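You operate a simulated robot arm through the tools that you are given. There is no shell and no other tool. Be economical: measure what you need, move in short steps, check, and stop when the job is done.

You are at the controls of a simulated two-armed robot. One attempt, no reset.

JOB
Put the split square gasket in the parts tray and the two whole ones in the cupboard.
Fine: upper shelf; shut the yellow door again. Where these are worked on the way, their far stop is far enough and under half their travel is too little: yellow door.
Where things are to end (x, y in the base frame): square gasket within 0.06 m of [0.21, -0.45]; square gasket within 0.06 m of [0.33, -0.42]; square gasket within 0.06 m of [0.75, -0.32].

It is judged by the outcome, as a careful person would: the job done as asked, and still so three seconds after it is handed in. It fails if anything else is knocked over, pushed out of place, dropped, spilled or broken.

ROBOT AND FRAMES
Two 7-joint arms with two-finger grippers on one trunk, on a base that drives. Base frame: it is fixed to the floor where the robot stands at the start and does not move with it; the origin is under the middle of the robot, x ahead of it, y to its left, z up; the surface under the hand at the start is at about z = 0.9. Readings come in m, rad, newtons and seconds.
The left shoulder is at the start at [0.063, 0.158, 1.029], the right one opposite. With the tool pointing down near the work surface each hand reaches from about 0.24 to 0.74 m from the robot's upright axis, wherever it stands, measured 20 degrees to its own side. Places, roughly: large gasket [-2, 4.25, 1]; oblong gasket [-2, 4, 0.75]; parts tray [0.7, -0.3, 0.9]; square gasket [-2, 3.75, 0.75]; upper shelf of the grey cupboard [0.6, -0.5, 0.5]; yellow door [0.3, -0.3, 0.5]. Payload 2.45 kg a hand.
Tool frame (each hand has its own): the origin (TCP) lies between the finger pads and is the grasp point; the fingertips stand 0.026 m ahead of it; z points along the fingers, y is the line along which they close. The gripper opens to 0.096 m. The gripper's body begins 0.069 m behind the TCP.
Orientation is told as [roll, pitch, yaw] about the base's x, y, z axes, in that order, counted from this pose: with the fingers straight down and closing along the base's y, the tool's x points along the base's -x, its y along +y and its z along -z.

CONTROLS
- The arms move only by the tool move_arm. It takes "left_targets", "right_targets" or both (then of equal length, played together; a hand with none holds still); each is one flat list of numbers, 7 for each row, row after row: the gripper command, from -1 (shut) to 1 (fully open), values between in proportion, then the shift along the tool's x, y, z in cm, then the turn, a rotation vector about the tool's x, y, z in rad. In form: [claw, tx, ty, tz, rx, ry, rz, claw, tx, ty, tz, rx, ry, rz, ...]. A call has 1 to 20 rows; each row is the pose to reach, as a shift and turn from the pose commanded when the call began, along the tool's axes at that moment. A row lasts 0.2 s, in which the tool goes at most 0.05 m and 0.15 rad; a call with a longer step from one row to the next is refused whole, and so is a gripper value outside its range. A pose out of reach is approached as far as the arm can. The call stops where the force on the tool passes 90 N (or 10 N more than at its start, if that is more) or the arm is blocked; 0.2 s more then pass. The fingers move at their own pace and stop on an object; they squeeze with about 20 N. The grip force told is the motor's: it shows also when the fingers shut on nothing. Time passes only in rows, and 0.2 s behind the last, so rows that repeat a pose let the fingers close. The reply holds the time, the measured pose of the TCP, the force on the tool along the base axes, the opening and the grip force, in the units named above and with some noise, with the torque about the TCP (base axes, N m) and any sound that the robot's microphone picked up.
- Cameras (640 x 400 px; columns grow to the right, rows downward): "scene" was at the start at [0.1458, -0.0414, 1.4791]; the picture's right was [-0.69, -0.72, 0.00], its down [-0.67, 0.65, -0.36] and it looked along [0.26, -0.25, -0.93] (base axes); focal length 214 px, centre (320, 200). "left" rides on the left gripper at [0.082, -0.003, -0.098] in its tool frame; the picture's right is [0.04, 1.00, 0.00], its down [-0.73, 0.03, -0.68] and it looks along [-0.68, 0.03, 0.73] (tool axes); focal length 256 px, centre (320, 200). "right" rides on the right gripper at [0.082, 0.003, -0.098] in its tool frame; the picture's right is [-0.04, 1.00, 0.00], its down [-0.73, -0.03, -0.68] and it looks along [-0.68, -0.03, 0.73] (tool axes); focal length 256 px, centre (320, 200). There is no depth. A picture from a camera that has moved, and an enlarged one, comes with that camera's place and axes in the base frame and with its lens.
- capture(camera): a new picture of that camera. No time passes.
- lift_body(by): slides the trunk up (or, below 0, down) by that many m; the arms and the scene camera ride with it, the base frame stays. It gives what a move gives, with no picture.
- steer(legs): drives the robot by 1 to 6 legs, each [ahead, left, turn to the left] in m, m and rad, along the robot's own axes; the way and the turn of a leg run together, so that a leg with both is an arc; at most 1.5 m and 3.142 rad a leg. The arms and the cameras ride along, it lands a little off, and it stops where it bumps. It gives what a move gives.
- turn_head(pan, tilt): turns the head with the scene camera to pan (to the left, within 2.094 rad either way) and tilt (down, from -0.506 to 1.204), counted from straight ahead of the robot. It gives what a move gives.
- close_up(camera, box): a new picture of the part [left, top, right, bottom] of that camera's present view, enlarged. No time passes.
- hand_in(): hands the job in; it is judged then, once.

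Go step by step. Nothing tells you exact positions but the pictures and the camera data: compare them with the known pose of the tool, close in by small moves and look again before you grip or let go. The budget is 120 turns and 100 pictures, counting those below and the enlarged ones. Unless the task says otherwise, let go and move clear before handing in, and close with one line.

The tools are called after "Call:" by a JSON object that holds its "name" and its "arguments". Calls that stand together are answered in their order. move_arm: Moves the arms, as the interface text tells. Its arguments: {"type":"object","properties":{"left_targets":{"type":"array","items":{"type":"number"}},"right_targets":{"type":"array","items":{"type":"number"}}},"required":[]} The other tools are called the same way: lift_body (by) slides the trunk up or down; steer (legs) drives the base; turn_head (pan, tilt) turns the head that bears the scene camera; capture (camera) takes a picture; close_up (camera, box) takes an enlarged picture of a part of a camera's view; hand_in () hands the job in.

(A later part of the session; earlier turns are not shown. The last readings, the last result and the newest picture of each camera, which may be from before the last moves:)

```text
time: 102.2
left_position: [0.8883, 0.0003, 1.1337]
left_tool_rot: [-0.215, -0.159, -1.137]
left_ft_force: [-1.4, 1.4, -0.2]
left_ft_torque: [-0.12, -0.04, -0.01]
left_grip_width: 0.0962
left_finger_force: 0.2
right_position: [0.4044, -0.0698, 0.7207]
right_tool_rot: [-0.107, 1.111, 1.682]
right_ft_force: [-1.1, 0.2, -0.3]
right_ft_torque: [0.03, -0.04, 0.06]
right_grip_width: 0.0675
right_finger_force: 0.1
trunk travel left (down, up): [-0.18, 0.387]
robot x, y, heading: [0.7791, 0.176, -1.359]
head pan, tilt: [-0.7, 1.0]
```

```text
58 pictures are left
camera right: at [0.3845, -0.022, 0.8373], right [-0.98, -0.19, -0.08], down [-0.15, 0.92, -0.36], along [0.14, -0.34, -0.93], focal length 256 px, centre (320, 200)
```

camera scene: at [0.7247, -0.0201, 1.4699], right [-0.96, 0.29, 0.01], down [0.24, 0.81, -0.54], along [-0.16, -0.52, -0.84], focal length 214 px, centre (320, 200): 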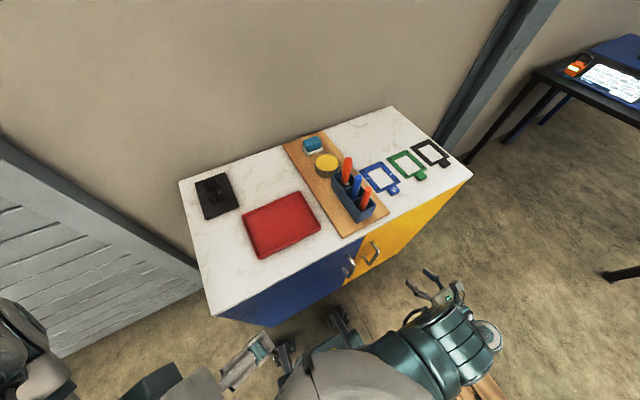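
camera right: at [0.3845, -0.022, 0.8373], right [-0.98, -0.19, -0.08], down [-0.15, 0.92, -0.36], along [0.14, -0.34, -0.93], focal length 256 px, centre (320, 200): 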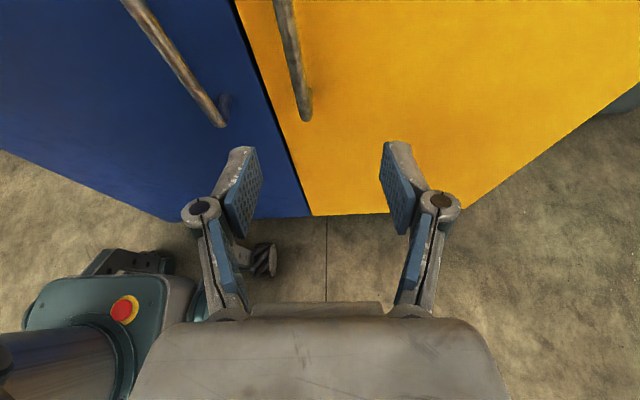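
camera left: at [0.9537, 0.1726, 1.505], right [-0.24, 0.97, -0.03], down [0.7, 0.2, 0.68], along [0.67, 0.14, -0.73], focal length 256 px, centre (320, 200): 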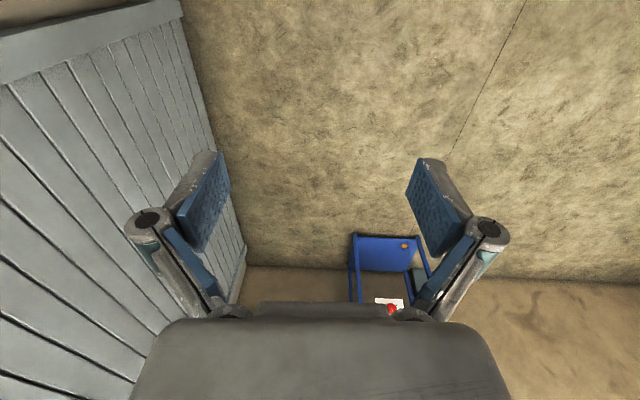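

The bar is at about (0.455, -0.205), almost centred between the fingers. I'll advance most of the way with a small shift left and look again.

Call:
{"name": "move_arm", "arguments": {"right_targets": [0.5, 1, -0.6, 2, 0, 0, 0, 0.5, 2, -1.2, 4, 0, 0, 0, 0.5, 3, -1.8, 6, 0, 0, 0, 0.5, 3.5, -2.2, 7, 0, 0, 0]}}

Call:
{"name": "capture", "arguments": {"camera": "right"}}

```text
time: 103.2
left_position: [0.9163, 0.0032, 1.1319]
left_tool_rot: [-0.232, -0.151, -1.134]
left_ft_force: [-1.1, 0.1, 0.5]
left_ft_torque: [-0.01, 0.04, 0.04]
left_grip_width: 0.0959
left_finger_force: 0.0
right_position: [0.4261, -0.1381, 0.7149]
right_tool_rot: [-0.029, 1.111, 1.749]
right_ft_force: [-1.2, -0.5, 0.4]
right_ft_torque: [0.09, -0.01, 0.09]
right_grip_width: 0.0721
right_finger_force: 0.0
right hand out of reach, approached as far as the arm can: row 1, 2, 3, 4
trunk travel left (down, up): [-0.18, 0.387]
robot x, y, heading: [0.7864, 0.1809, -1.354]
head pan, tilt: [-0.7, 1.0]
```

```text
57 pictures are left
camera right: at [0.411, -0.0887, 0.8316], right [-0.98, -0.19, -0.05], down [-0.16, 0.92, -0.36], along [0.11, -0.34, -0.93], focal length 256 px, centre (320, 200)
```

right: 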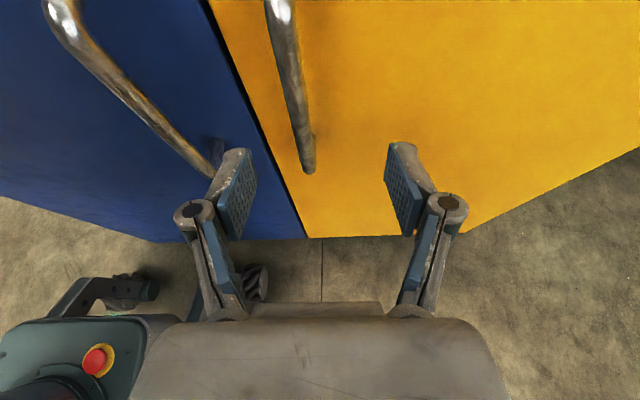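

The bar spans z 0.61–0.755 at x 0.456. I'll go in the remaining 7 cm with a slight left shift.

Call:
{"name": "move_arm", "arguments": {"right_targets": [0.5, 0.2, -1, 1.8, 0, 0, 0, 0.5, 0.4, -2, 3.6, 0, 0, 0, 0.5, 0.6, -2.2, 5.4, 0, 0, 0, 0.5, 0.7, -2.2, 6.8, 0, 0, 0]}}

Call:
{"name": "capture", "arguments": {"camera": "right"}}

```text
time: 104.2
left_position: [0.963, 0.0123, 1.1282]
left_tool_rot: [-0.268, -0.143, -1.122]
left_ft_force: [-0.5, -0.2, 0.9]
left_ft_torque: [0.09, 0.02, 0.01]
left_grip_width: 0.0962
left_finger_force: 0.2
right_position: [0.4591, -0.1858, 0.7222]
right_tool_rot: [0.004, 1.114, 1.785]
right_ft_force: [0.1, -0.4, -0.7]
right_ft_torque: [-0.01, 0.0, -0.06]
right_grip_width: 0.072
right_finger_force: 0.1
right hand out of reach, approached as far as the arm can: row 1, 2, 3, 4
trunk travel left (down, up): [-0.18, 0.387]
robot x, y, heading: [0.7984, 0.1838, -1.355]
head pan, tilt: [-0.7, 1.0]
```

```text
56 pictures are left
camera right: at [0.4446, -0.1373, 0.8382], right [-0.98, -0.19, -0.03], down [-0.17, 0.92, -0.36], along [0.1, -0.35, -0.93], focal length 256 px, centre (320, 200)
```

right: 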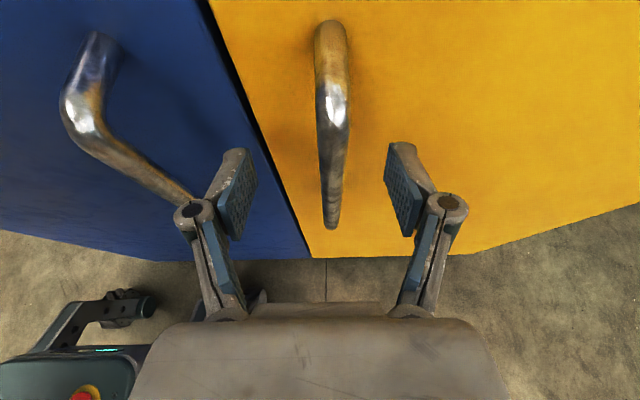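

Nearly there: the bar is about 2 cm ahead of the grasp point, centred. I'll ease in the last bit and close.

Call:
{"name": "move_arm", "arguments": {"right_targets": [0.5, -0.7, 0.3, 1.4, 0, 0, 0, 0.5, -1.4, 0.5, 2.7, 0, 0, 0, -1, -1.4, 0.5, 2.7, 0, 0, 0, -1, -1.4, 0.5, 2.7, 0, 0, 0, -1, -1.4, 0.5, 2.7, 0, 0, 0]}}

Call:
{"name": "capture", "arguments": {"camera": "right"}}

```text
time: 105.4
left_position: [0.9265, 0.0146, 1.1341]
left_tool_rot: [-0.242, -0.161, -1.125]
left_ft_force: [-0.6, 0.3, 1.0]
left_ft_torque: [-0.03, -0.06, -0.02]
left_grip_width: 0.0961
left_finger_force: 0.1
right_position: [0.451, -0.2072, 0.6941]
right_tool_rot: [-0.101, 1.132, 1.745]
right_ft_force: [81.2, 26.3, 34.1]
right_ft_torque: [-0.27, 0.18, -0.33]
right_grip_width: 0.0247
right_finger_force: 44.9
trunk travel left (down, up): [-0.18, 0.387]
robot x, y, heading: [0.787, 0.1819, -1.351]
head pan, tilt: [-0.7, 1.0]
stopped in row 5 (right hand): the force on the tool passed its limit at 94 N (the readings are from after the stop); the commanded pose is now the measured one
```

```text
55 pictures are left
camera right: at [0.4284, -0.1575, 0.8082], right [-0.97, -0.24, -0.08], down [-0.2, 0.9, -0.38], along [0.16, -0.35, -0.92], focal length 256 px, centre (320, 200)
```

right: 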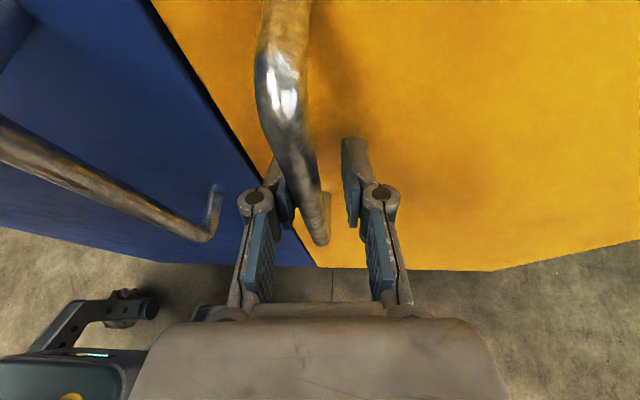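

The fingers have closed to 2.5 cm, but with a sideways load. I'll hold a moment and read again.

Call:
{"name": "move_arm", "arguments": {"right_targets": [-1, 0, 0, 0, 0, 0, 0, -1, 0, 0, 0, 0, 0, 0]}}

Call:
{"name": "close_up", "arguments": {"camera": "right", "box": [220, 100, 420, 260]}}

```text
time: 106.0
left_position: [0.9297, 0.0129, 1.1318]
left_tool_rot: [-0.244, -0.157, -1.128]
left_ft_force: [-1.0, 0.2, -0.5]
left_ft_torque: [-0.03, -0.02, -0.01]
left_grip_width: 0.0961
left_finger_force: 0.0
right_position: [0.4519, -0.2061, 0.6904]
right_tool_rot: [-0.096, 1.127, 1.745]
right_ft_force: [85.1, 27.6, 36.8]
right_ft_torque: [0.23, 0.33, -0.42]
right_grip_width: 0.0233
right_finger_force: 45.9
trunk travel left (down, up): [-0.18, 0.387]
robot x, y, heading: [0.7957, 0.1804, -1.353]
head pan, tilt: [-0.7, 1.0]
```

```text
2.50 times, centred on (320, 180) of right
camera zoom: at [0.4291, -0.1575, 0.8072], right [-0.97, -0.24, -0.08], down [-0.2, 0.91, -0.37], along [0.16, -0.34, -0.93], focal length 640 px, centre (320, 250)
```

zoom: 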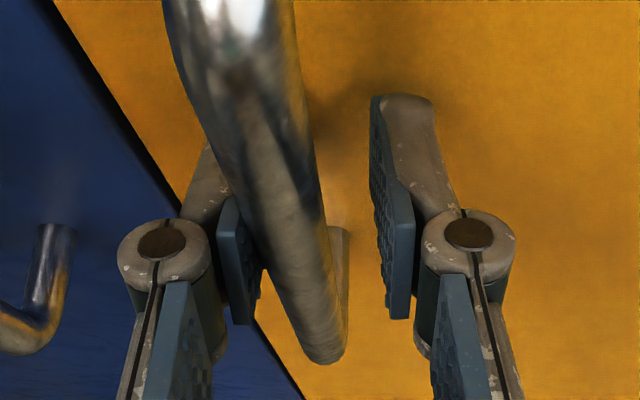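

The left finger presses the bar while the right one is still clear, so the hand must shift about 1 cm left to centre.

Call:
{"name": "move_arm", "arguments": {"right_targets": [-1, 0, -0.5, 0, 0, 0, 0, -1, 0, -1.0, 0, 0, 0, 0, -1, 0, -1.4, 0, 0, 0, 0, -1, 0, -1.4, 0, 0, 0, 0]}}

Call:
{"name": "close_up", "arguments": {"camera": "right", "box": [220, 100, 420, 260]}}

```text
time: 107.0
left_position: [0.9269, 0.0103, 1.132]
left_tool_rot: [-0.244, -0.156, -1.128]
left_ft_force: [0.9, -1.0, 0.1]
left_ft_torque: [-0.01, 0.05, -0.02]
left_grip_width: 0.0962
left_finger_force: 0.1
right_position: [0.4545, -0.2037, 0.69]
right_tool_rot: [-0.078, 1.122, 1.737]
right_ft_force: [22.4, 8.1, 29.5]
right_ft_torque: [-0.27, 0.54, -0.09]
right_grip_width: 0.0134
right_finger_force: 39.8
trunk travel left (down, up): [-0.18, 0.387]
robot x, y, heading: [0.7917, 0.1835, -1.355]
head pan, tilt: [-0.7, 1.0]
```

```text
2.50 times, centred on (320, 180) of right
camera zoom: at [0.4354, -0.1543, 0.8054], right [-0.97, -0.22, -0.07], down [-0.18, 0.91, -0.37], along [0.14, -0.34, -0.93], focal length 640 px, centre (320, 250)
```

zoom: 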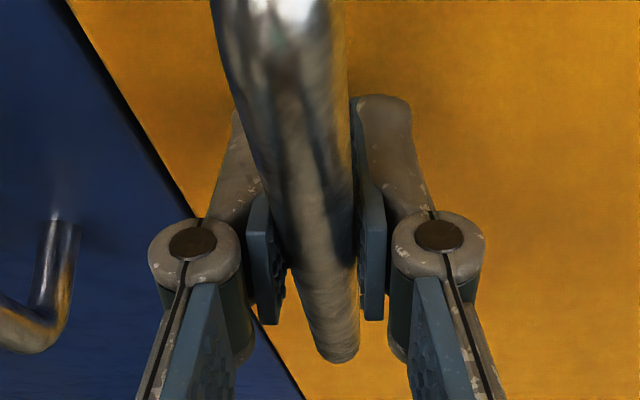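

The bar is firmly held (1.3 cm). Now I'll pull the door open along its arc about the hinge at (0.08, -0.33), in small steps.

Call:
{"name": "move_arm", "arguments": {"right_targets": [-1, -0.83, 0.3, -1.75, 0.0225, -0.002, -0.011, -1, -1.66, 0.65, -3.5, 0.045, -0.004, -0.022, -1, -2.49, 1.09, -5.25, 0.068, -0.005, -0.032, -1, -3.28, 1.65, -6.95, 0.09, -0.007, -0.043, -1, -4.07, 2.27, -8.6, 0.113, -0.009, -0.054, -1, -4.85, 2.94, -10.3, 0.135, -0.01, -0.065]}}

Call:
{"name": "capture", "arguments": {"camera": "scene"}}

```text
time: 108.4
left_position: [0.9285, 0.0112, 1.1331]
left_tool_rot: [-0.242, -0.155, -1.128]
left_ft_force: [-0.6, 1.0, 0.0]
left_ft_torque: [-0.03, 0.04, 0.0]
left_grip_width: 0.0959
left_finger_force: 0.2
right_position: [0.4014, -0.0975, 0.6879]
right_tool_rot: [-0.087, 1.11, 1.886]
right_ft_force: [31.9, 24.6, 16.2]
right_ft_torque: [0.37, 0.71, -0.14]
right_grip_width: 0.0135
right_finger_force: 40.1
trunk travel left (down, up): [-0.18, 0.387]
robot x, y, heading: [0.7913, 0.1849, -1.358]
head pan, tilt: [-0.7, 1.0]
```

```text
52 pictures are left
camera scene: at [0.7976, 0.0091, 1.4708], right [-0.88, 0.47, 0.01], down [0.39, 0.74, -0.55], along [-0.26, -0.48, -0.84], focal length 214 px, centre (320, 200)
```

scene: 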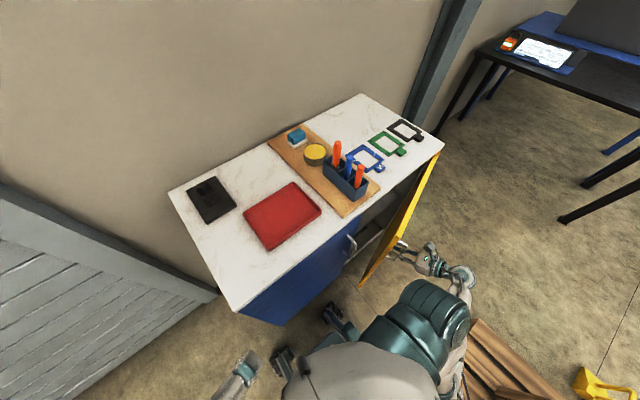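

The door is opening well. I'll continue along the arc.

Call:
{"name": "move_arm", "arguments": {"right_targets": [-1, -0.8, 0.55, -1.7, 0.0225, -0.002, -0.011, -1, -1.6, 1.2, -3.4, 0.045, -0.004, -0.022, -1, -2.38, 1.94, -5.06, 0.068, -0.005, -0.032, -1, -3.1, 2.8, -6.7, 0.09, -0.007, -0.043, -1, -3.85, 3.75, -8.3, 0.113, -0.009, -0.054, -1, -4.56, 4.72, -9.8, 0.135, -0.01, -0.065, -1, -5.2, 5.8, -11.3, 0.158, -0.012, -0.075, -1, -5.9, 7, -12.8, 0.18, -0.014, -0.086]}}

Call:
{"name": "capture", "arguments": {"camera": "scene"}}

```text
time: 110.2
left_position: [0.9258, 0.0122, 1.1323]
left_tool_rot: [-0.24, -0.157, -1.126]
left_ft_force: [0.0, 0.3, 0.0]
left_ft_torque: [0.01, -0.01, -0.02]
left_grip_width: 0.0956
left_finger_force: 0.1
right_position: [0.2833, 0.0098, 0.6892]
right_tool_rot: [-0.105, 1.108, 2.069]
right_ft_force: [31.3, 54.8, -2.1]
right_ft_torque: [0.18, -0.12, -0.48]
right_grip_width: 0.014
right_finger_force: 39.1
trunk travel left (down, up): [-0.18, 0.387]
robot x, y, heading: [0.7905, 0.1819, -1.357]
head pan, tilt: [-0.7, 1.0]
```

```text
51 pictures are left
camera scene: at [0.793, 0.0119, 1.4712], right [-0.88, 0.47, 0.0], down [0.39, 0.74, -0.55], along [-0.26, -0.48, -0.84], focal length 214 px, centre (320, 200)
```

scene: 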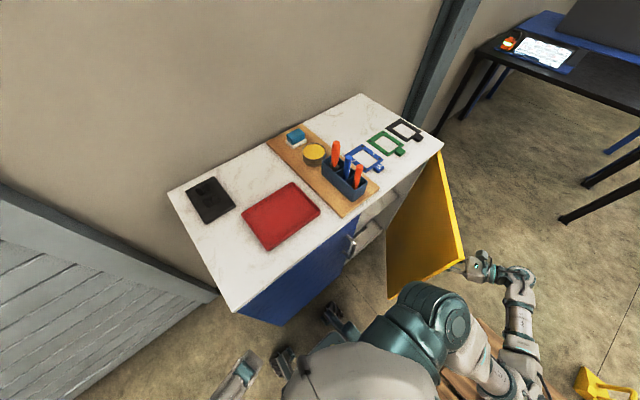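

The door is about 40° open and still held. I'll pull a bit further, letting the bar pivot in the fingers.

Call:
{"name": "move_arm", "arguments": {"right_targets": [-1, -0.7, 1.0, -1.55, 0, 0, 0, -1, -1.4, 2.05, -3.1, 0, 0, 0, -1, -2.1, 3.16, -4.6, 0, 0, 0, -1, -2.7, 4.4, -6, 0, 0, 0, -1, -3.3, 5.7, -7.4, 0, 0, 0, -1, -3.95, 7.05, -8.7, 0, 0, 0]}}

Call:
{"name": "capture", "arguments": {"camera": "scene"}}

```text
time: 111.6
left_position: [0.9241, 0.0086, 1.1322]
left_tool_rot: [-0.237, -0.156, -1.126]
left_ft_force: [0.6, 0.7, 0.0]
left_ft_torque: [-0.02, 0.01, -0.04]
left_grip_width: 0.096
left_finger_force: 0.0
right_position: [0.1669, 0.0422, 0.6896]
right_tool_rot: [-0.089, 1.11, 2.078]
right_ft_force: [1.5, 15.3, 3.2]
right_ft_torque: [-0.14, -0.1, -0.52]
right_grip_width: 0.0118
right_finger_force: 36.4
trunk travel left (down, up): [-0.18, 0.387]
robot x, y, heading: [0.7921, 0.1832, -1.357]
head pan, tilt: [-0.7, 1.0]
```

```text
50 pictures are left
camera scene: at [0.7846, 0.0053, 1.4704], right [-0.89, 0.47, 0.0], down [0.39, 0.74, -0.54], along [-0.25, -0.48, -0.84], focal length 214 px, centre (320, 200)
```

scene: 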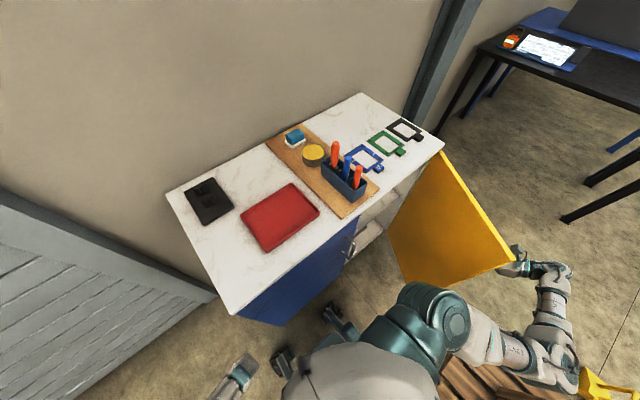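

Door at about 58° and moving freely. A further pull along the arc.

Call:
{"name": "move_arm", "arguments": {"right_targets": [-1, -0.7, 1.2, -1.5, 0, 0, 0, -1, -1.4, 2.5, -3.0, 0, 0, 0, -1, -2.08, 3.87, -4.6, 0, 0, 0, -1, -2.5, 5.6, -5.6, 0, 0, 0, -1, -2.9, 7.3, -6.5, 0, 0, 0, -1, -3.3, 9, -7.4, 0, 0, 0, -1, -3.6, 10.75, -8.25, 0, 0, 0]}}

Call:
{"name": "capture", "arguments": {"camera": "scene"}}

```text
time: 113.2
left_position: [0.9258, 0.0136, 1.132]
left_tool_rot: [-0.243, -0.16, -1.125]
left_ft_force: [0.0, -0.4, 0.7]
left_ft_torque: [-0.01, -0.01, 0.0]
left_grip_width: 0.096
left_finger_force: 0.1
right_position: [0.0709, 0.0486, 0.6947]
right_tool_rot: [-0.047, 1.128, 2.133]
right_ft_force: [0.4, -47.6, -18.9]
right_ft_torque: [-0.32, -0.17, -0.21]
right_grip_width: 0.006
right_finger_force: 28.7
right hand out of reach, approached as far as the arm can: row 5, 6, 7
trunk travel left (down, up): [-0.18, 0.387]
robot x, y, heading: [0.7939, 0.1787, -1.352]
head pan, tilt: [-0.7, 1.0]
stopped in row 7 (right hand): the force on the tool passed its limit at 113 N (the readings are from after the stop); the commanded pose is now the measured one
```

```text
49 pictures are left
camera scene: at [0.7744, -0.0033, 1.4691], right [-0.89, 0.46, 0.0], down [0.39, 0.75, -0.53], along [-0.24, -0.47, -0.85], focal length 214 px, centre (320, 200)
```

scene: 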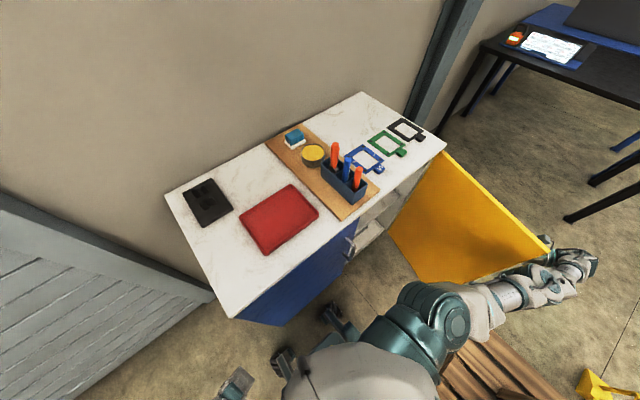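

The door is about 73° open. I'll release gently, back off from the bar, and then lift the hand above the door.

Call:
{"name": "move_arm", "arguments": {"right_targets": [-0.3, 0, 0, 0, 0, 0, 0, -0.3, 0, 0, -1, 0, 0, 0, -0.3, 0, 0, -3, 0, 0, 0, -0.3, 0, 0, -5, 0, 0, 0, -0.3, 0, 0, -7, 0, 0, 0]}}

Call:
{"name": "capture", "arguments": {"camera": "right"}}

```text
time: 114.4
left_position: [0.9319, 0.0134, 1.1318]
left_tool_rot: [-0.248, -0.156, -1.125]
left_ft_force: [0.1, -0.3, -0.3]
left_ft_torque: [0.03, 0.0, -0.02]
left_grip_width: 0.0964
left_finger_force: 0.1
right_position: [0.0801, 0.0768, 0.7378]
right_tool_rot: [-0.065, 1.119, 2.109]
right_ft_force: [-0.1, 0.1, -0.5]
right_ft_torque: [-0.01, 0.01, -0.02]
right_grip_width: 0.0353
right_finger_force: 0.4
right hand out of reach, approached as far as the arm can: row 2, 3, 4, 5
trunk travel left (down, up): [-0.18, 0.387]
robot x, y, heading: [0.7919, 0.185, -1.353]
head pan, tilt: [-0.7, 1.0]
```

```text
48 pictures are left
camera right: at [0.0445, 0.1155, 0.8534], right [-0.84, -0.55, -0.06], down [-0.49, 0.79, -0.36], along [0.25, -0.27, -0.93], focal length 256 px, centre (320, 200)
```

right: 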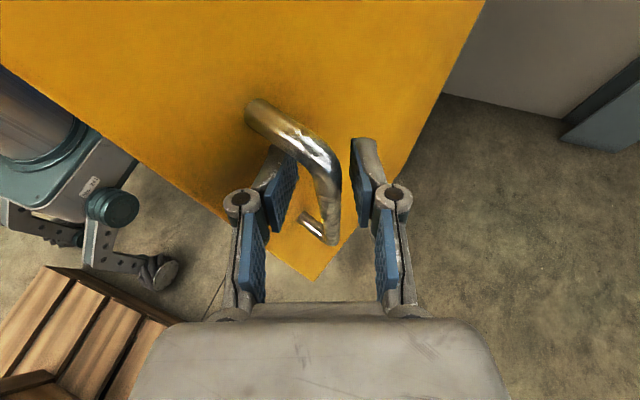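

The bar is still between the fingers, but the arm can't back off further. A small turn of the robot to the right will carry the hand straight away from the door.

Call:
{"name": "steer", "arguments": {"legs": [[0, 0, -0.08]]}}

Call:
{"name": "capture", "arguments": {"camera": "right"}}

```text
time: 115.3
left_position: [0.9172, 0.0024, 1.1324]
left_tool_rot: [-0.245, -0.158, -1.204]
left_ft_force: [0.1, 0.2, -0.5]
left_ft_torque: [0.0, 0.0, 0.02]
left_grip_width: 0.0959
left_finger_force: 0.1
right_position: [0.0742, 0.1336, 0.7379]
right_tool_rot: [-0.061, 1.119, 2.033]
right_ft_force: [0.6, -0.4, -0.5]
right_ft_torque: [0.04, 0.03, -0.04]
right_grip_width: 0.0336
right_finger_force: 0.1
trunk travel left (down, up): [-0.18, 0.387]
robot x, y, heading: [0.7945, 0.1814, -1.436]
head pan, tilt: [-0.7, 1.0]
```

```text
47 pictures are left
camera right: at [0.0416, 0.1751, 0.8532], right [-0.88, -0.48, -0.06], down [-0.43, 0.83, -0.36], along [0.23, -0.29, -0.93], focal length 256 px, centre (320, 200)
```

right: 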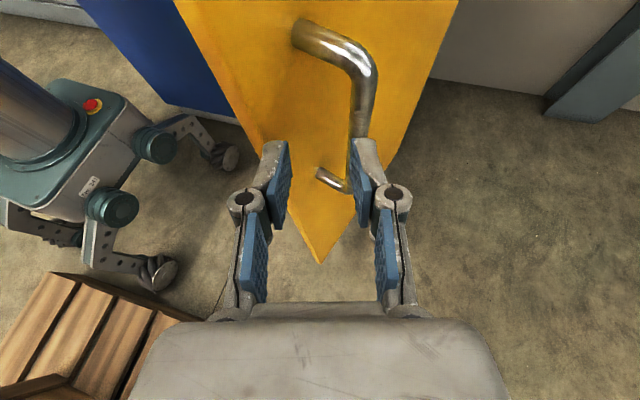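

The hand is clear of the handle. I'll lift the trunk so the hand is above the door, then bring the hand in front of the robot.

Call:
{"name": "lift_body", "arguments": {"by": 0.3}}

Call:
{"name": "move_arm", "arguments": {"right_targets": [0, 0, -3, 0.5, 0, 0, 0, 0, 0, -6, 1, 0, 0, 0, 0, 0, -9, 2, -0.03, 0, 0, 0, 1, -12, 3, -0.07, 0, 0.02, 0, 2, -15, 4, -0.11, 0, 0.03, 0, 3, -18, 5, -0.15, 0, 0.05, 0, 4, -21, 6, -0.18, 0, 0.06, 0, 5, -24, 7, -0.2, 0, 0.07]}}

Call:
{"name": "capture", "arguments": {"camera": "scene"}}

```text
time: 118.3
left_position: [0.9161, 0.004, 1.4328]
left_tool_rot: [-0.247, -0.159, -1.203]
left_ft_force: [0.3, 0.4, -0.2]
left_ft_torque: [-0.02, 0.0, 0.05]
left_grip_width: 0.0962
left_finger_force: 0.0
right_position: [0.072, 0.1345, 1.0368]
right_tool_rot: [-0.061, 1.12, 2.033]
right_ft_force: [0.3, -0.4, 0.1]
right_ft_torque: [0.01, -0.03, -0.03]
right_grip_width: 0.0336
right_finger_force: 0.1
trunk travel left (down, up): [-0.48, 0.087]
robot x, y, heading: [0.797, 0.1819, -1.434]
head pan, tilt: [-0.7, 1.0]
```

```text
time: 120.1
left_position: [0.9182, 0.0044, 1.4328]
left_tool_rot: [-0.247, -0.159, -1.203]
left_ft_force: [-0.6, -0.3, -0.3]
left_ft_torque: [0.02, 0.04, 0.01]
left_grip_width: 0.096
left_finger_force: 0.1
right_position: [0.3258, 0.1783, 1.0592]
right_tool_rot: [-0.002, 1.116, 1.875]
right_ft_force: [0.4, 0.1, -0.1]
right_ft_torque: [-0.03, 0.0, 0.0]
right_grip_width: 0.0482
right_finger_force: 0.1
trunk travel left (down, up): [-0.48, 0.087]
robot x, y, heading: [0.7919, 0.1797, -1.43]
head pan, tilt: [-0.7, 1.0]
```

```text
46 pictures are left
camera scene: at [0.7553, 0.1423, 1.7763], right [-0.85, 0.53, 0.0], down [0.45, 0.71, -0.54], along [-0.29, -0.46, -0.84], focal length 214 px, centre (320, 200)
```

scene: 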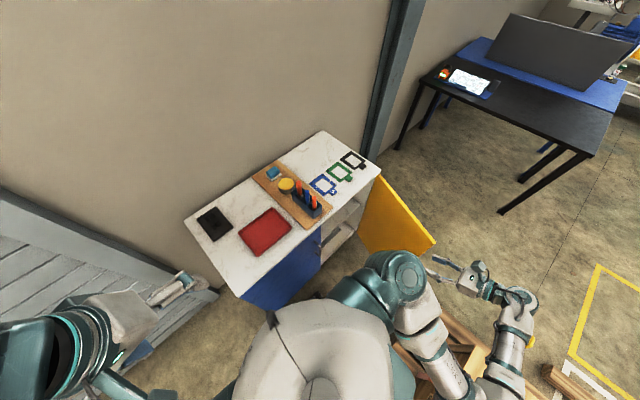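

The hand is over the open side. I'll bring it forward and left in front of me, then slide right so I stand before the open compartment.

Call:
{"name": "move_arm", "arguments": {"right_targets": [0, 1.4, -1.5, 2.7, 0, 0, 0, 0, 2.8, -3, 5.5, 0, 0, 0, 0, 4.2, -4.5, 8.2, 0, 0, 0, 0, 5.5, -6, 11, 0, 0, 0, 0, 6.9, -7.5, 13.7, 0, 0, 0, 0, 8.3, -9, 16.5, 0, 0, 0, 0, 9.6, -10.5, 19.2, 0, 0, 0, 0, 11, -12, 22, 0, 0, 0]}}

Call:
{"name": "steer", "arguments": {"legs": [[0, -0.16, 0.08], [0, -0.15, 0]]}}

Call:
{"name": "turn_head", "arguments": {"pan": -0.4, "tilt": 1.1}}

Call:
{"name": "capture", "arguments": {"camera": "scene"}}

Call:
{"name": "capture", "arguments": {"camera": "right"}}

```text
time: 121.9
left_position: [0.9171, 0.0027, 1.433]
left_tool_rot: [-0.246, -0.156, -1.205]
left_ft_force: [-0.9, -0.9, -0.3]
left_ft_torque: [0.01, 0.01, 0.02]
left_grip_width: 0.0961
left_finger_force: 0.1
right_position: [0.4736, -0.0107, 1.0049]
right_tool_rot: [0.008, 1.107, 1.897]
right_ft_force: [0.2, 0.0, -0.7]
right_ft_torque: [0.01, 0.05, 0.01]
right_grip_width: 0.0482
right_finger_force: 0.0
right hand out of reach, approached as far as the arm can: row 6, 7, 8
trunk travel left (down, up): [-0.48, 0.087]
robot x, y, heading: [0.7916, 0.1837, -1.436]
head pan, tilt: [-0.7, 1.0]
```

```text
time: 124.6
left_position: [0.6623, -0.0323, 1.4172]
left_tool_rot: [-0.233, -0.187, -1.142]
left_ft_force: [-0.6, -1.0, -3.8]
left_ft_torque: [-0.07, 0.03, -0.02]
left_grip_width: 0.0961
left_finger_force: 0.0
right_position: [0.1898, -0.0956, 0.9997]
right_tool_rot: [0.129, 1.07, 2.138]
right_ft_force: [-1.4, -0.3, -4.2]
right_ft_torque: [-0.31, -0.2, 0.09]
right_grip_width: 0.0478
right_finger_force: 0.1
trunk travel left (down, up): [-0.48, 0.087]
robot x, y, heading: [0.5019, 0.1202, -1.368]
head pan, tilt: [-0.7, 1.0]
stopped in leg 2: the robot was blocked; the commanded pose is now the measured one
```

```text
time: 125.4
left_position: [0.7503, -0.0169, 1.4116]
left_tool_rot: [-0.288, -0.167, -1.144]
left_ft_force: [0.4, -1.5, -0.4]
left_ft_torque: [0.06, -0.05, 0.02]
left_grip_width: 0.0961
left_finger_force: 0.1
right_position: [0.2602, -0.0801, 1.0148]
right_tool_rot: [0.218, 1.051, 2.228]
right_ft_force: [0.6, -1.0, -1.0]
right_ft_torque: [0.02, -0.03, 0.0]
right_grip_width: 0.048
right_finger_force: 0.2
trunk travel left (down, up): [-0.48, 0.087]
robot x, y, heading: [0.5153, 0.1244, -1.363]
head pan, tilt: [-0.4, 1.1]
```

```text
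45 pictures are left
camera scene: at [0.5982, 0.1013, 1.7659], right [-0.98, 0.19, 0.05], down [0.14, 0.87, -0.47], along [-0.14, -0.46, -0.88], focal length 214 px, centre (320, 200)
```

scene: 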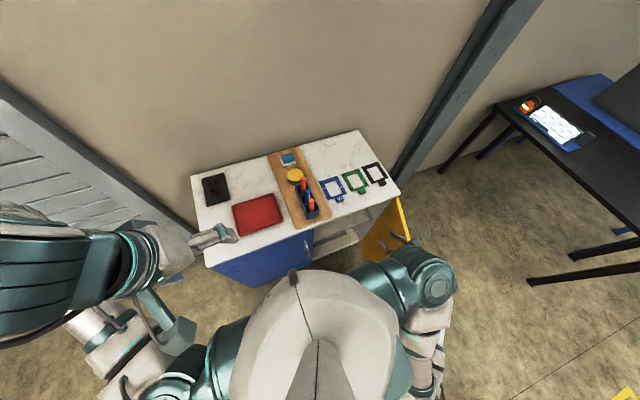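

```text
44 pictures are left
camera right: at [0.2484, -0.0363, 1.1333], right [-0.9, -0.43, 0.07], down [-0.43, 0.85, -0.31], along [0.07, -0.31, -0.95], focal length 256 px, centre (320, 200)
```

right: 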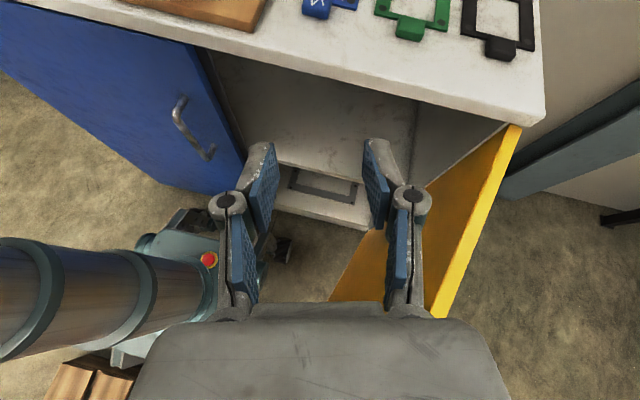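

The slide stopped just short, probably the right forearm meeting the door tip. I'll first bring the hand forward over the bench so the arm comes away from the door.

Call:
{"name": "steer", "arguments": {"legs": [[0, 0.03, 0]]}}

Call:
{"name": "move_arm", "arguments": {"right_targets": [0, 2, 0.5, 2.4, -0.02, 0, 0.01, 0, 4, 1, 4.9, -0.04, 0, 0.02, 0, 6, 1.5, 7.3, -0.06, 0, 0.03, 0, 8, 2, 9.8, -0.08, 0, 0.045, 0, 10, 2.5, 12.2, -0.1, 0, 0.055, 0, 12, 3, 14.6, -0.12, 0, 0.065, 0, 14, 3.5, 17.1, -0.145, 0, 0.08, 0, 16, 4, 19.5, -0.167, 0, 0.09]}}

Call:
{"name": "capture", "arguments": {"camera": "scene"}}

```text
time: 126.2
left_position: [0.7872, -0.0078, 1.4108]
left_tool_rot: [-0.291, -0.164, -1.148]
left_ft_force: [-0.1, -0.9, 1.7]
left_ft_torque: [0.08, 0.01, -0.02]
left_grip_width: 0.0959
left_finger_force: 0.1
right_position: [0.2974, -0.0724, 1.0181]
right_tool_rot: [0.232, 1.049, 2.241]
right_ft_force: [1.6, -0.3, 2.0]
right_ft_torque: [0.17, 0.09, -0.07]
right_grip_width: 0.0484
right_finger_force: 0.1
trunk travel left (down, up): [-0.48, 0.087]
robot x, y, heading: [0.5459, 0.1271, -1.362]
head pan, tilt: [-0.4, 1.1]
```

```text
time: 128.2
left_position: [0.7983, -0.0078, 1.412]
left_tool_rot: [-0.287, -0.161, -1.139]
left_ft_force: [0.3, -0.8, 0.6]
left_ft_torque: [0.09, -0.05, -0.01]
left_grip_width: 0.0958
left_finger_force: 0.0
right_position: [0.3913, -0.31, 1.0712]
right_tool_rot: [0.217, 1.082, 2.04]
right_ft_force: [3.2, 0.0, 1.4]
right_ft_torque: [0.05, 0.05, -0.16]
right_grip_width: 0.0482
right_finger_force: 0.0
right hand out of reach, approached as far as the arm can: row 1, 2, 3, 4, 5, 6, 7
trunk travel left (down, up): [-0.48, 0.087]
robot x, y, heading: [0.5554, 0.1306, -1.365]
head pan, tilt: [-0.4, 1.1]
stopped in row 8 (right hand): the arm was blocked; the commanded pose is now the measured one
```

```text
43 pictures are left
camera scene: at [0.6148, 0.0997, 1.7689], right [-0.98, 0.19, 0.04], down [0.15, 0.87, -0.47], along [-0.12, -0.45, -0.88], focal length 214 px, centre (320, 200)
```

scene: 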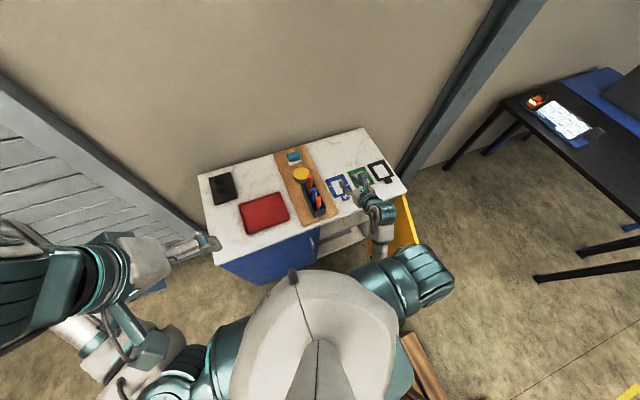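

The arm stopped near the end of that reach. I'll check the hand view and see what is near it.

Call:
{"name": "capture", "arguments": {"camera": "right"}}

Call:
{"name": "turn_head", "arguments": {"pan": -1.2, "tilt": 1.2}}

Call:
{"name": "capture", "arguments": {"camera": "scene"}}

```text
42 pictures are left
camera right: at [0.3858, -0.2602, 1.1883], right [-0.96, -0.25, 0.07], down [-0.26, 0.9, -0.34], along [0.03, -0.34, -0.94], focal length 256 px, centre (320, 200)
```

right: 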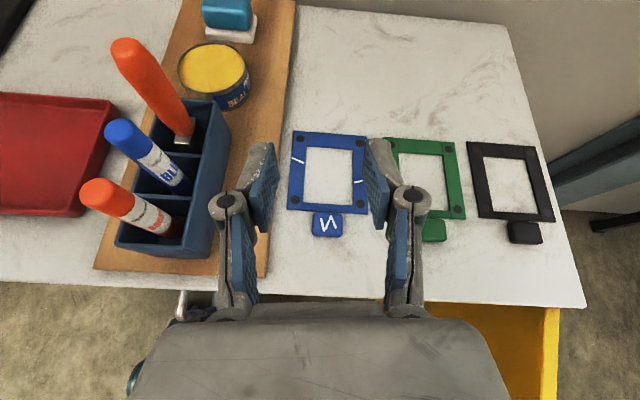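

```text
time: 129.3
left_position: [0.7382, -0.0188, 1.4194]
left_tool_rot: [-0.249, -0.174, -1.148]
left_ft_force: [-0.1, 0.0, -0.1]
left_ft_torque: [-0.01, -0.02, 0.05]
left_grip_width: 0.0961
left_finger_force: 0.1
right_position: [0.3437, -0.3189, 1.063]
right_tool_rot: [0.152, 1.092, 1.977]
right_ft_force: [-1.3, 0.4, 0.5]
right_ft_torque: [-0.01, -0.01, 0.04]
right_grip_width: 0.0479
right_finger_force: 0.1
trunk travel left (down, up): [-0.48, 0.087]
robot x, y, heading: [0.5512, 0.1312, -1.362]
head pan, tilt: [-1.201, 1.201]
```

```text
41 pictures are left
camera scene: at [0.5248, 0.1196, 1.7642], right [-0.55, 0.84, 0.01], down [0.77, 0.51, -0.37], along [-0.32, -0.2, -0.93], focal length 214 px, centre (320, 200)
```

scene: 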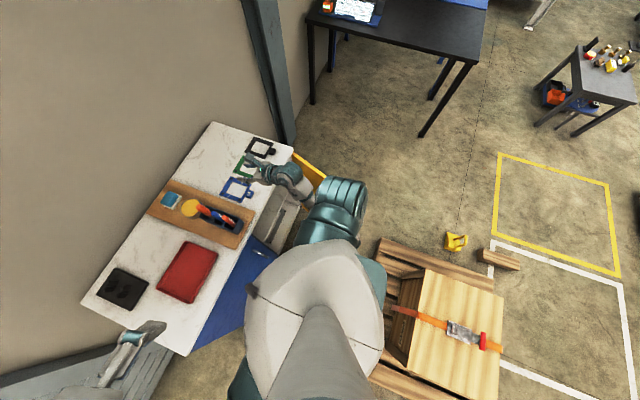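

The gaskets are in good view. I'll zoom on black to confirm it is whole, then raise the hand and lower the trunk to a steadier height.

Call:
{"name": "close_up", "arguments": {"camera": "right", "box": [280, 110, 580, 270]}}

Call:
{"name": "move_arm", "arguments": {"right_targets": [0, 2, 0, -1.1, 0, 0, 0, 0, 4, 0, -2.2, 0, 0, 0, 0, 6, 0, -3.3, 0, 0, 0, 0, 8, 0, -4.4, 0, 0, 0, 0, 10, 0, -5.5, 0, 0, 0, 0, 12, 0, -6.6, 0, 0, 0, 0, 14, 0, -7.7, 0, 0, 0, 0, 16, 0, -8.8, 0, 0, 0]}}

Call:
{"name": "lift_body", "arguments": {"by": -0.15}}

```text
2.13 times, centred on (430, 190) of right
camera zoom: at [0.3341, -0.2705, 1.1797], right [-0.97, -0.25, 0.03], down [-0.25, 0.91, -0.34], along [0.05, -0.34, -0.94], focal length 546 px, centre (85, 221)
```

zoom: 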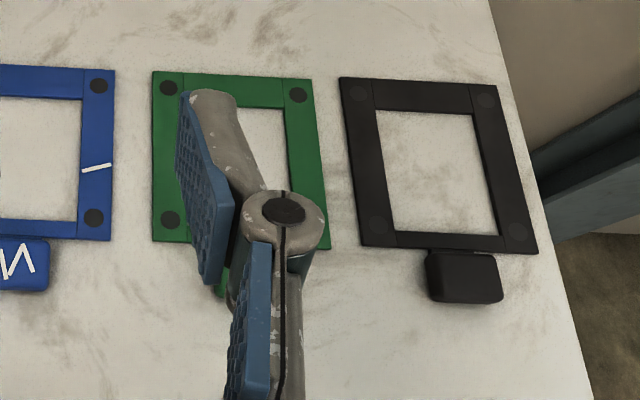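

```text
time: 131.1
left_position: [0.7743, -0.0127, 1.4149]
left_tool_rot: [-0.271, -0.17, -1.141]
left_ft_force: [-1.9, -0.7, -0.5]
left_ft_torque: [0.04, -0.04, 0.02]
left_grip_width: 0.096
left_finger_force: 0.1
right_position: [0.3827, -0.3741, 1.2614]
right_tool_rot: [0.193, 1.082, 2.017]
right_ft_force: [0.8, 0.3, 0.0]
right_ft_torque: [0.01, 0.02, -0.03]
right_grip_width: 0.0482
right_finger_force: 0.0
right hand out of reach, approached as far as the arm can: row 1, 2, 3, 4, 5, 6, 7, 8
trunk travel left (down, up): [-0.48, 0.087]
robot x, y, heading: [0.5559, 0.1356, -1.366]
head pan, tilt: [-1.201, 1.201]
```

```text
time: 132.9
left_position: [0.7897, -0.0129, 1.2608]
left_tool_rot: [-0.282, -0.159, -1.144]
left_ft_force: [0.4, -0.9, -0.7]
left_ft_torque: [0.15, -0.03, -0.02]
left_grip_width: 0.0961
left_finger_force: 0.1
right_position: [0.3962, -0.3806, 1.0959]
right_tool_rot: [0.19, 1.037, 2.017]
right_ft_force: [0.4, 1.0, 0.7]
right_ft_torque: [-0.02, -0.02, 0.03]
right_grip_width: 0.048
right_finger_force: 0.0
trunk travel left (down, up): [-0.33, 0.237]
robot x, y, heading: [0.5648, 0.133, -1.367]
head pan, tilt: [-1.201, 1.201]
```

Blue is split (breaks on both sides), green and black are whole. Blue's tab is at about (0.372, -0.337); I'll bring the hand to a pre-grasp behind and above it.

Call:
{"name": "move_arm", "arguments": {"right_targets": [0.5, -2.5, 0.1, -1, 0, 0, 0, 0.5, -5, 0.3, -2, 0, 0, 0, 0.5, -7.5, 0.4, -2.5, 0, 0, 0, 0.5, -10, 0.6, -2.5, 0, 0, 0, 0.5, -12.5, 0.7, -2.5, 0, 0, 0, 0.5, -15, 0.8, -2.5, 0, 0, 0]}}

Call:
{"name": "capture", "arguments": {"camera": "right"}}

```text
time: 134.3
left_position: [0.7286, -0.02, 1.2711]
left_tool_rot: [-0.242, -0.174, -1.154]
left_ft_force: [0.3, 0.3, 0.2]
left_ft_torque: [-0.05, 0.03, -0.04]
left_grip_width: 0.0959
left_finger_force: 0.2
right_position: [0.2851, -0.355, 0.9496]
right_tool_rot: [0.115, 1.051, 1.948]
right_ft_force: [-1.0, -0.3, 0.2]
right_ft_torque: [-0.02, -0.02, 0.07]
right_grip_width: 0.0719
right_finger_force: 0.2
right hand out of reach, approached as far as the arm can: row 1, 2, 3, 4, 5, 6
trunk travel left (down, up): [-0.33, 0.237]
robot x, y, heading: [0.5503, 0.1313, -1.363]
head pan, tilt: [-1.201, 1.201]
```

```text
39 pictures are left
camera right: at [0.2755, -0.312, 1.0683], right [-0.97, -0.26, 0.02], down [-0.25, 0.92, -0.3], along [0.06, -0.3, -0.95], focal length 256 px, centre (320, 200)
```

right: 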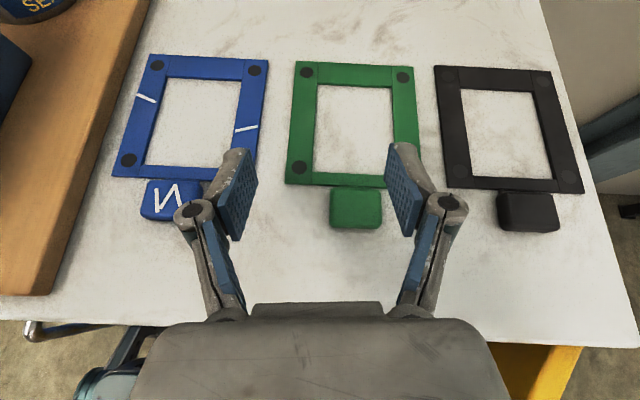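

The arm settled further right, with green's tab almost between the fingers at (0.261, -0.362). I'll take green first: shift 2.5 cm right and lower onto the tab.

Call:
{"name": "move_arm", "arguments": {"right_targets": [0.5, 0, 1.2, 0, 0, 0, 0, 0.5, 0, 2.5, 0, 0, 0, 0, 0.5, -1.1, 2.5, 0.6, 0, 0, 0, 0.5, -2.0, 2.5, 1.2, 0, 0, 0]}}

Call:
{"name": "capture", "arguments": {"camera": "right"}}

```text
time: 135.3
left_position: [0.7702, -0.0116, 1.2654]
left_tool_rot: [-0.269, -0.168, -1.145]
left_ft_force: [0.0, -0.7, 0.2]
left_ft_torque: [0.04, 0.0, -0.02]
left_grip_width: 0.0957
left_finger_force: 0.0
right_position: [0.2925, -0.3576, 0.9375]
right_tool_rot: [0.166, 1.047, 1.994]
right_ft_force: [0.8, -0.6, 0.1]
right_ft_torque: [0.0, 0.08, -0.03]
right_grip_width: 0.072
right_finger_force: 0.1
trunk travel left (down, up): [-0.33, 0.237]
robot x, y, heading: [0.562, 0.131, -1.362]
head pan, tilt: [-1.201, 1.201]
```

```text
38 pictures are left
camera right: at [0.2859, -0.3127, 1.057], right [-0.97, -0.26, 0.05], down [-0.26, 0.92, -0.3], along [0.03, -0.3, -0.95], focal length 256 px, centre (320, 200)
```

right: 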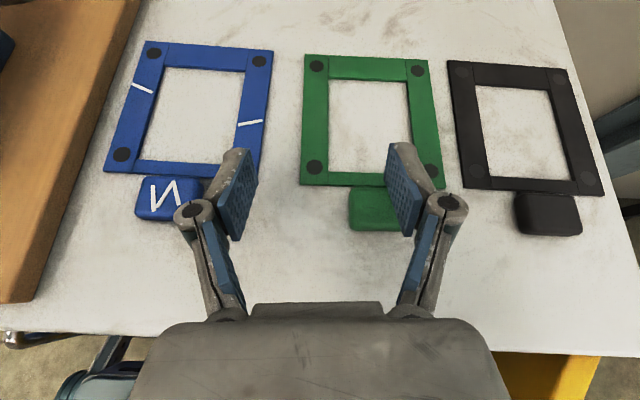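

The robot's sway shifted me back left. I'll raise a little, let it settle, and measure again.

Call:
{"name": "move_arm", "arguments": {"right_targets": [0.7, 1.5, 0, -1, 0, 0, 0, 0.7, 3, 0, -1.5, 0, 0, 0, 0.7, 3, 0, -1.5, 0, 0, 0, 0.7, 3, 0, -1.5, 0, 0, 0, 0.7, 3, 0, -1.5, 0, 0, 0, 0.7, 3, 0, -1.5, 0, 0, 0, 0.7, 3, 0, -1.5, 0, 0, 0, 0.7, 3, 0, -1.5, 0, 0, 0, 0.7, 3, 0, -1.5, 0, 0, 0, 0.7, 3, 0, -1.5, 0, 0, 0]}}

Call:
{"name": "move_arm", "arguments": {"right_targets": [0.7, 0, 0, 0, 0, 0, 0, 0.7, 0, 0, 0, 0, 0, 0, 0.7, 0, 0, 0, 0, 0, 0, 0.7, 0, 0, 0, 0, 0, 0]}}

Call:
{"name": "capture", "arguments": {"camera": "right"}}

```text
time: 137.5
left_position: [0.7297, -0.0199, 1.271]
left_tool_rot: [-0.243, -0.173, -1.154]
left_ft_force: [0.1, 0.8, 0.2]
left_ft_torque: [-0.03, 0.0, 0.04]
left_grip_width: 0.0961
left_finger_force: 0.1
right_position: [0.2605, -0.3641, 0.9619]
right_tool_rot: [0.117, 1.047, 1.948]
right_ft_force: [-0.4, -0.2, -0.6]
right_ft_torque: [-0.01, 0.0, 0.04]
right_grip_width: 0.0817
right_finger_force: 0.1
trunk travel left (down, up): [-0.33, 0.237]
robot x, y, heading: [0.5518, 0.1297, -1.36]
head pan, tilt: [-1.201, 1.201]
```

```text
time: 138.7
left_position: [0.7232, -0.0188, 1.2709]
left_tool_rot: [-0.243, -0.177, -1.158]
left_ft_force: [0.7, 1.2, -0.8]
left_ft_torque: [-0.07, 0.04, -0.01]
left_grip_width: 0.0962
left_finger_force: 0.0
right_position: [0.2542, -0.3643, 0.9605]
right_tool_rot: [0.115, 1.045, 1.943]
right_ft_force: [-1.2, -0.4, 0.1]
right_ft_torque: [-0.03, 0.03, 0.0]
right_grip_width: 0.0819
right_finger_force: 0.1
trunk travel left (down, up): [-0.33, 0.237]
robot x, y, heading: [0.5451, 0.1254, -1.366]
head pan, tilt: [-1.201, 1.201]
stopped in row 4 (right hand): the arm was blocked; the commanded pose is now the measured one
```

```text
37 pictures are left
camera right: at [0.2457, -0.3214, 1.0792], right [-0.97, -0.25, 0.02], down [-0.25, 0.92, -0.3], along [0.05, -0.29, -0.95], focal length 256 px, centre (320, 200)
```

right: 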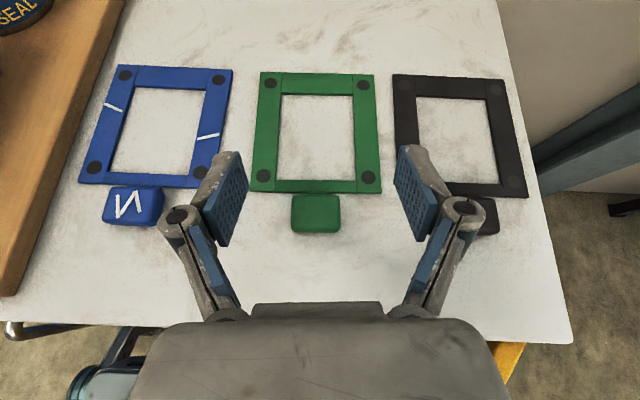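

Now the tab is centred between the fingers. Straight down 3.7 cm and close.

Call:
{"name": "move_arm", "arguments": {"right_targets": [0.7, -1.1, 0, 0.6, 0, 0, 0, 0.7, -2.2, 0, 1.2, 0, 0, 0, 0.7, -3.2, 0, 1.8, 0, 0, 0]}}

Call:
{"name": "capture", "arguments": {"camera": "right"}}

```text
time: 139.5
left_position: [0.7126, -0.0222, 1.2727]
left_tool_rot: [-0.235, -0.174, -1.16]
left_ft_force: [-0.2, 0.6, 0.3]
left_ft_torque: [0.0, 0.0, -0.02]
left_grip_width: 0.0963
left_finger_force: 0.1
right_position: [0.2423, -0.3663, 0.9213]
right_tool_rot: [0.106, 1.048, 1.935]
right_ft_force: [-2.8, -1.0, 1.4]
right_ft_torque: [0.12, -0.04, 0.12]
right_grip_width: 0.0824
right_finger_force: 0.2
trunk travel left (down, up): [-0.33, 0.237]
robot x, y, heading: [0.5455, 0.1255, -1.362]
head pan, tilt: [-1.201, 1.201]
```

```text
36 pictures are left
camera right: at [0.2337, -0.3234, 1.0403], right [-0.97, -0.25, 0.02], down [-0.24, 0.92, -0.3], along [0.06, -0.29, -0.95], focal length 256 px, centre (320, 200)
```

right: 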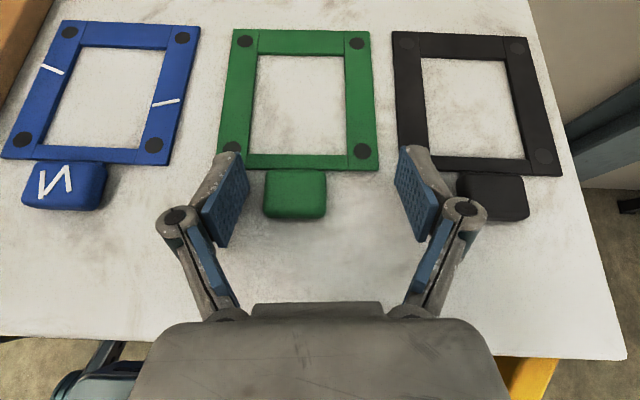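

The tab is 1.2 cm left of centre. I'll shift left and close on it.

Call:
{"name": "move_arm", "arguments": {"right_targets": [0.4, 0, -0.8, 0, 0, 0, 0, 0.0, 0, -1.2, 0, 0, 0, 0, -1, 0, -1.2, 0, 0, 0, 0, -1, 0, -1.2, 0, 0, 0, 0, -1, 0, -1.2, 0, 0, 0, 0]}}

Call:
{"name": "capture", "arguments": {"camera": "right"}}

```text
time: 140.7
left_position: [0.7409, -0.017, 1.2689]
left_tool_rot: [-0.256, -0.171, -1.155]
left_ft_force: [0.5, 0.4, 0.2]
left_ft_torque: [-0.01, 0.03, 0.01]
left_grip_width: 0.096
left_finger_force: 0.0
right_position: [0.2737, -0.3596, 0.9325]
right_tool_rot: [0.152, 1.057, 1.973]
right_ft_force: [-15.5, -14.8, 40.6]
right_ft_torque: [-0.75, 0.44, -0.27]
right_grip_width: 0.0085
right_finger_force: 19.4
trunk travel left (down, up): [-0.33, 0.237]
robot x, y, heading: [0.5496, 0.1324, -1.367]
head pan, tilt: [-1.201, 1.201]
```

```text
35 pictures are left
camera right: at [0.267, -0.315, 1.0502], right [-0.97, -0.25, 0.04], down [-0.25, 0.92, -0.31], along [0.04, -0.31, -0.95], focal length 256 px, centre (320, 200)
```

right: 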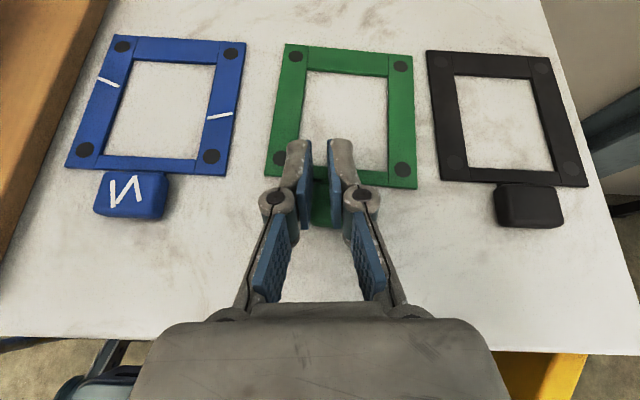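

The fingers closed over the tab rather than around it; at this tilt the pads ride too high. I'll open, lift back, and flatten the hand so the pads can come in low around the tab.

Call:
{"name": "move_arm", "arguments": {"right_targets": [0.5, 0, 0, 0, 0, 0, 0, 0.5, 2, 0, -2, 0, 0, 0, 0.5, 4, 0, -4, 0, 0.06, 0, 0.5, 5, 0, -6, 0, 0.12, 0, 0.5, 5, 0, -7, 0, 0.18, 0, 0.5, 5, 0, -7, 0, 0.24, 0, 0.5, 5, 0, -7, 0, 0.3, 0, 0.5, 5, 0, -7, 0, 0.36, 0, 0.5, 5, 0, -7, 0, 0.36, 0, 0.5, 5, 0, -7, 0, 0.36, 0, 0.5, 5, 0, -7, 0, 0.36, 0, 0.5, 5, 0, -7, 0, 0.36, 0]}}

Call:
{"name": "capture", "arguments": {"camera": "right"}}

```text
time: 143.3
left_position: [0.7342, -0.0174, 1.2697]
left_tool_rot: [-0.252, -0.173, -1.153]
left_ft_force: [0.1, 0.1, 0.2]
left_ft_torque: [-0.04, -0.01, 0.04]
left_grip_width: 0.0957
left_finger_force: 0.0
right_position: [0.2585, -0.3392, 0.993]
right_tool_rot: [0.387, 1.396, 2.225]
right_ft_force: [-0.6, 0.8, 0.6]
right_ft_torque: [-0.01, -0.01, -0.02]
right_grip_width: 0.072
right_finger_force: 0.1
right hand out of reach, approached as far as the arm can: row 3, 4, 5, 6, 7, 8, 9, 10, 11, 12
trunk travel left (down, up): [-0.33, 0.237]
robot x, y, heading: [0.5466, 0.1306, -1.362]
head pan, tilt: [-1.201, 1.201]
```

```text
34 pictures are left
camera right: at [0.2385, -0.26, 1.0889], right [-0.96, -0.27, 0.03], down [-0.22, 0.76, -0.62], along [0.14, -0.6, -0.79], focal length 256 px, centre (320, 200)
```

right: 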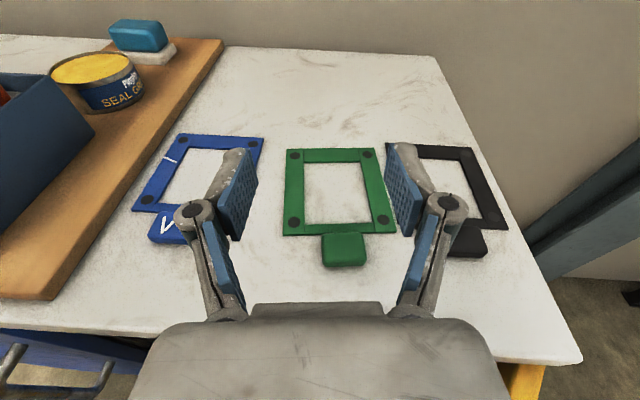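

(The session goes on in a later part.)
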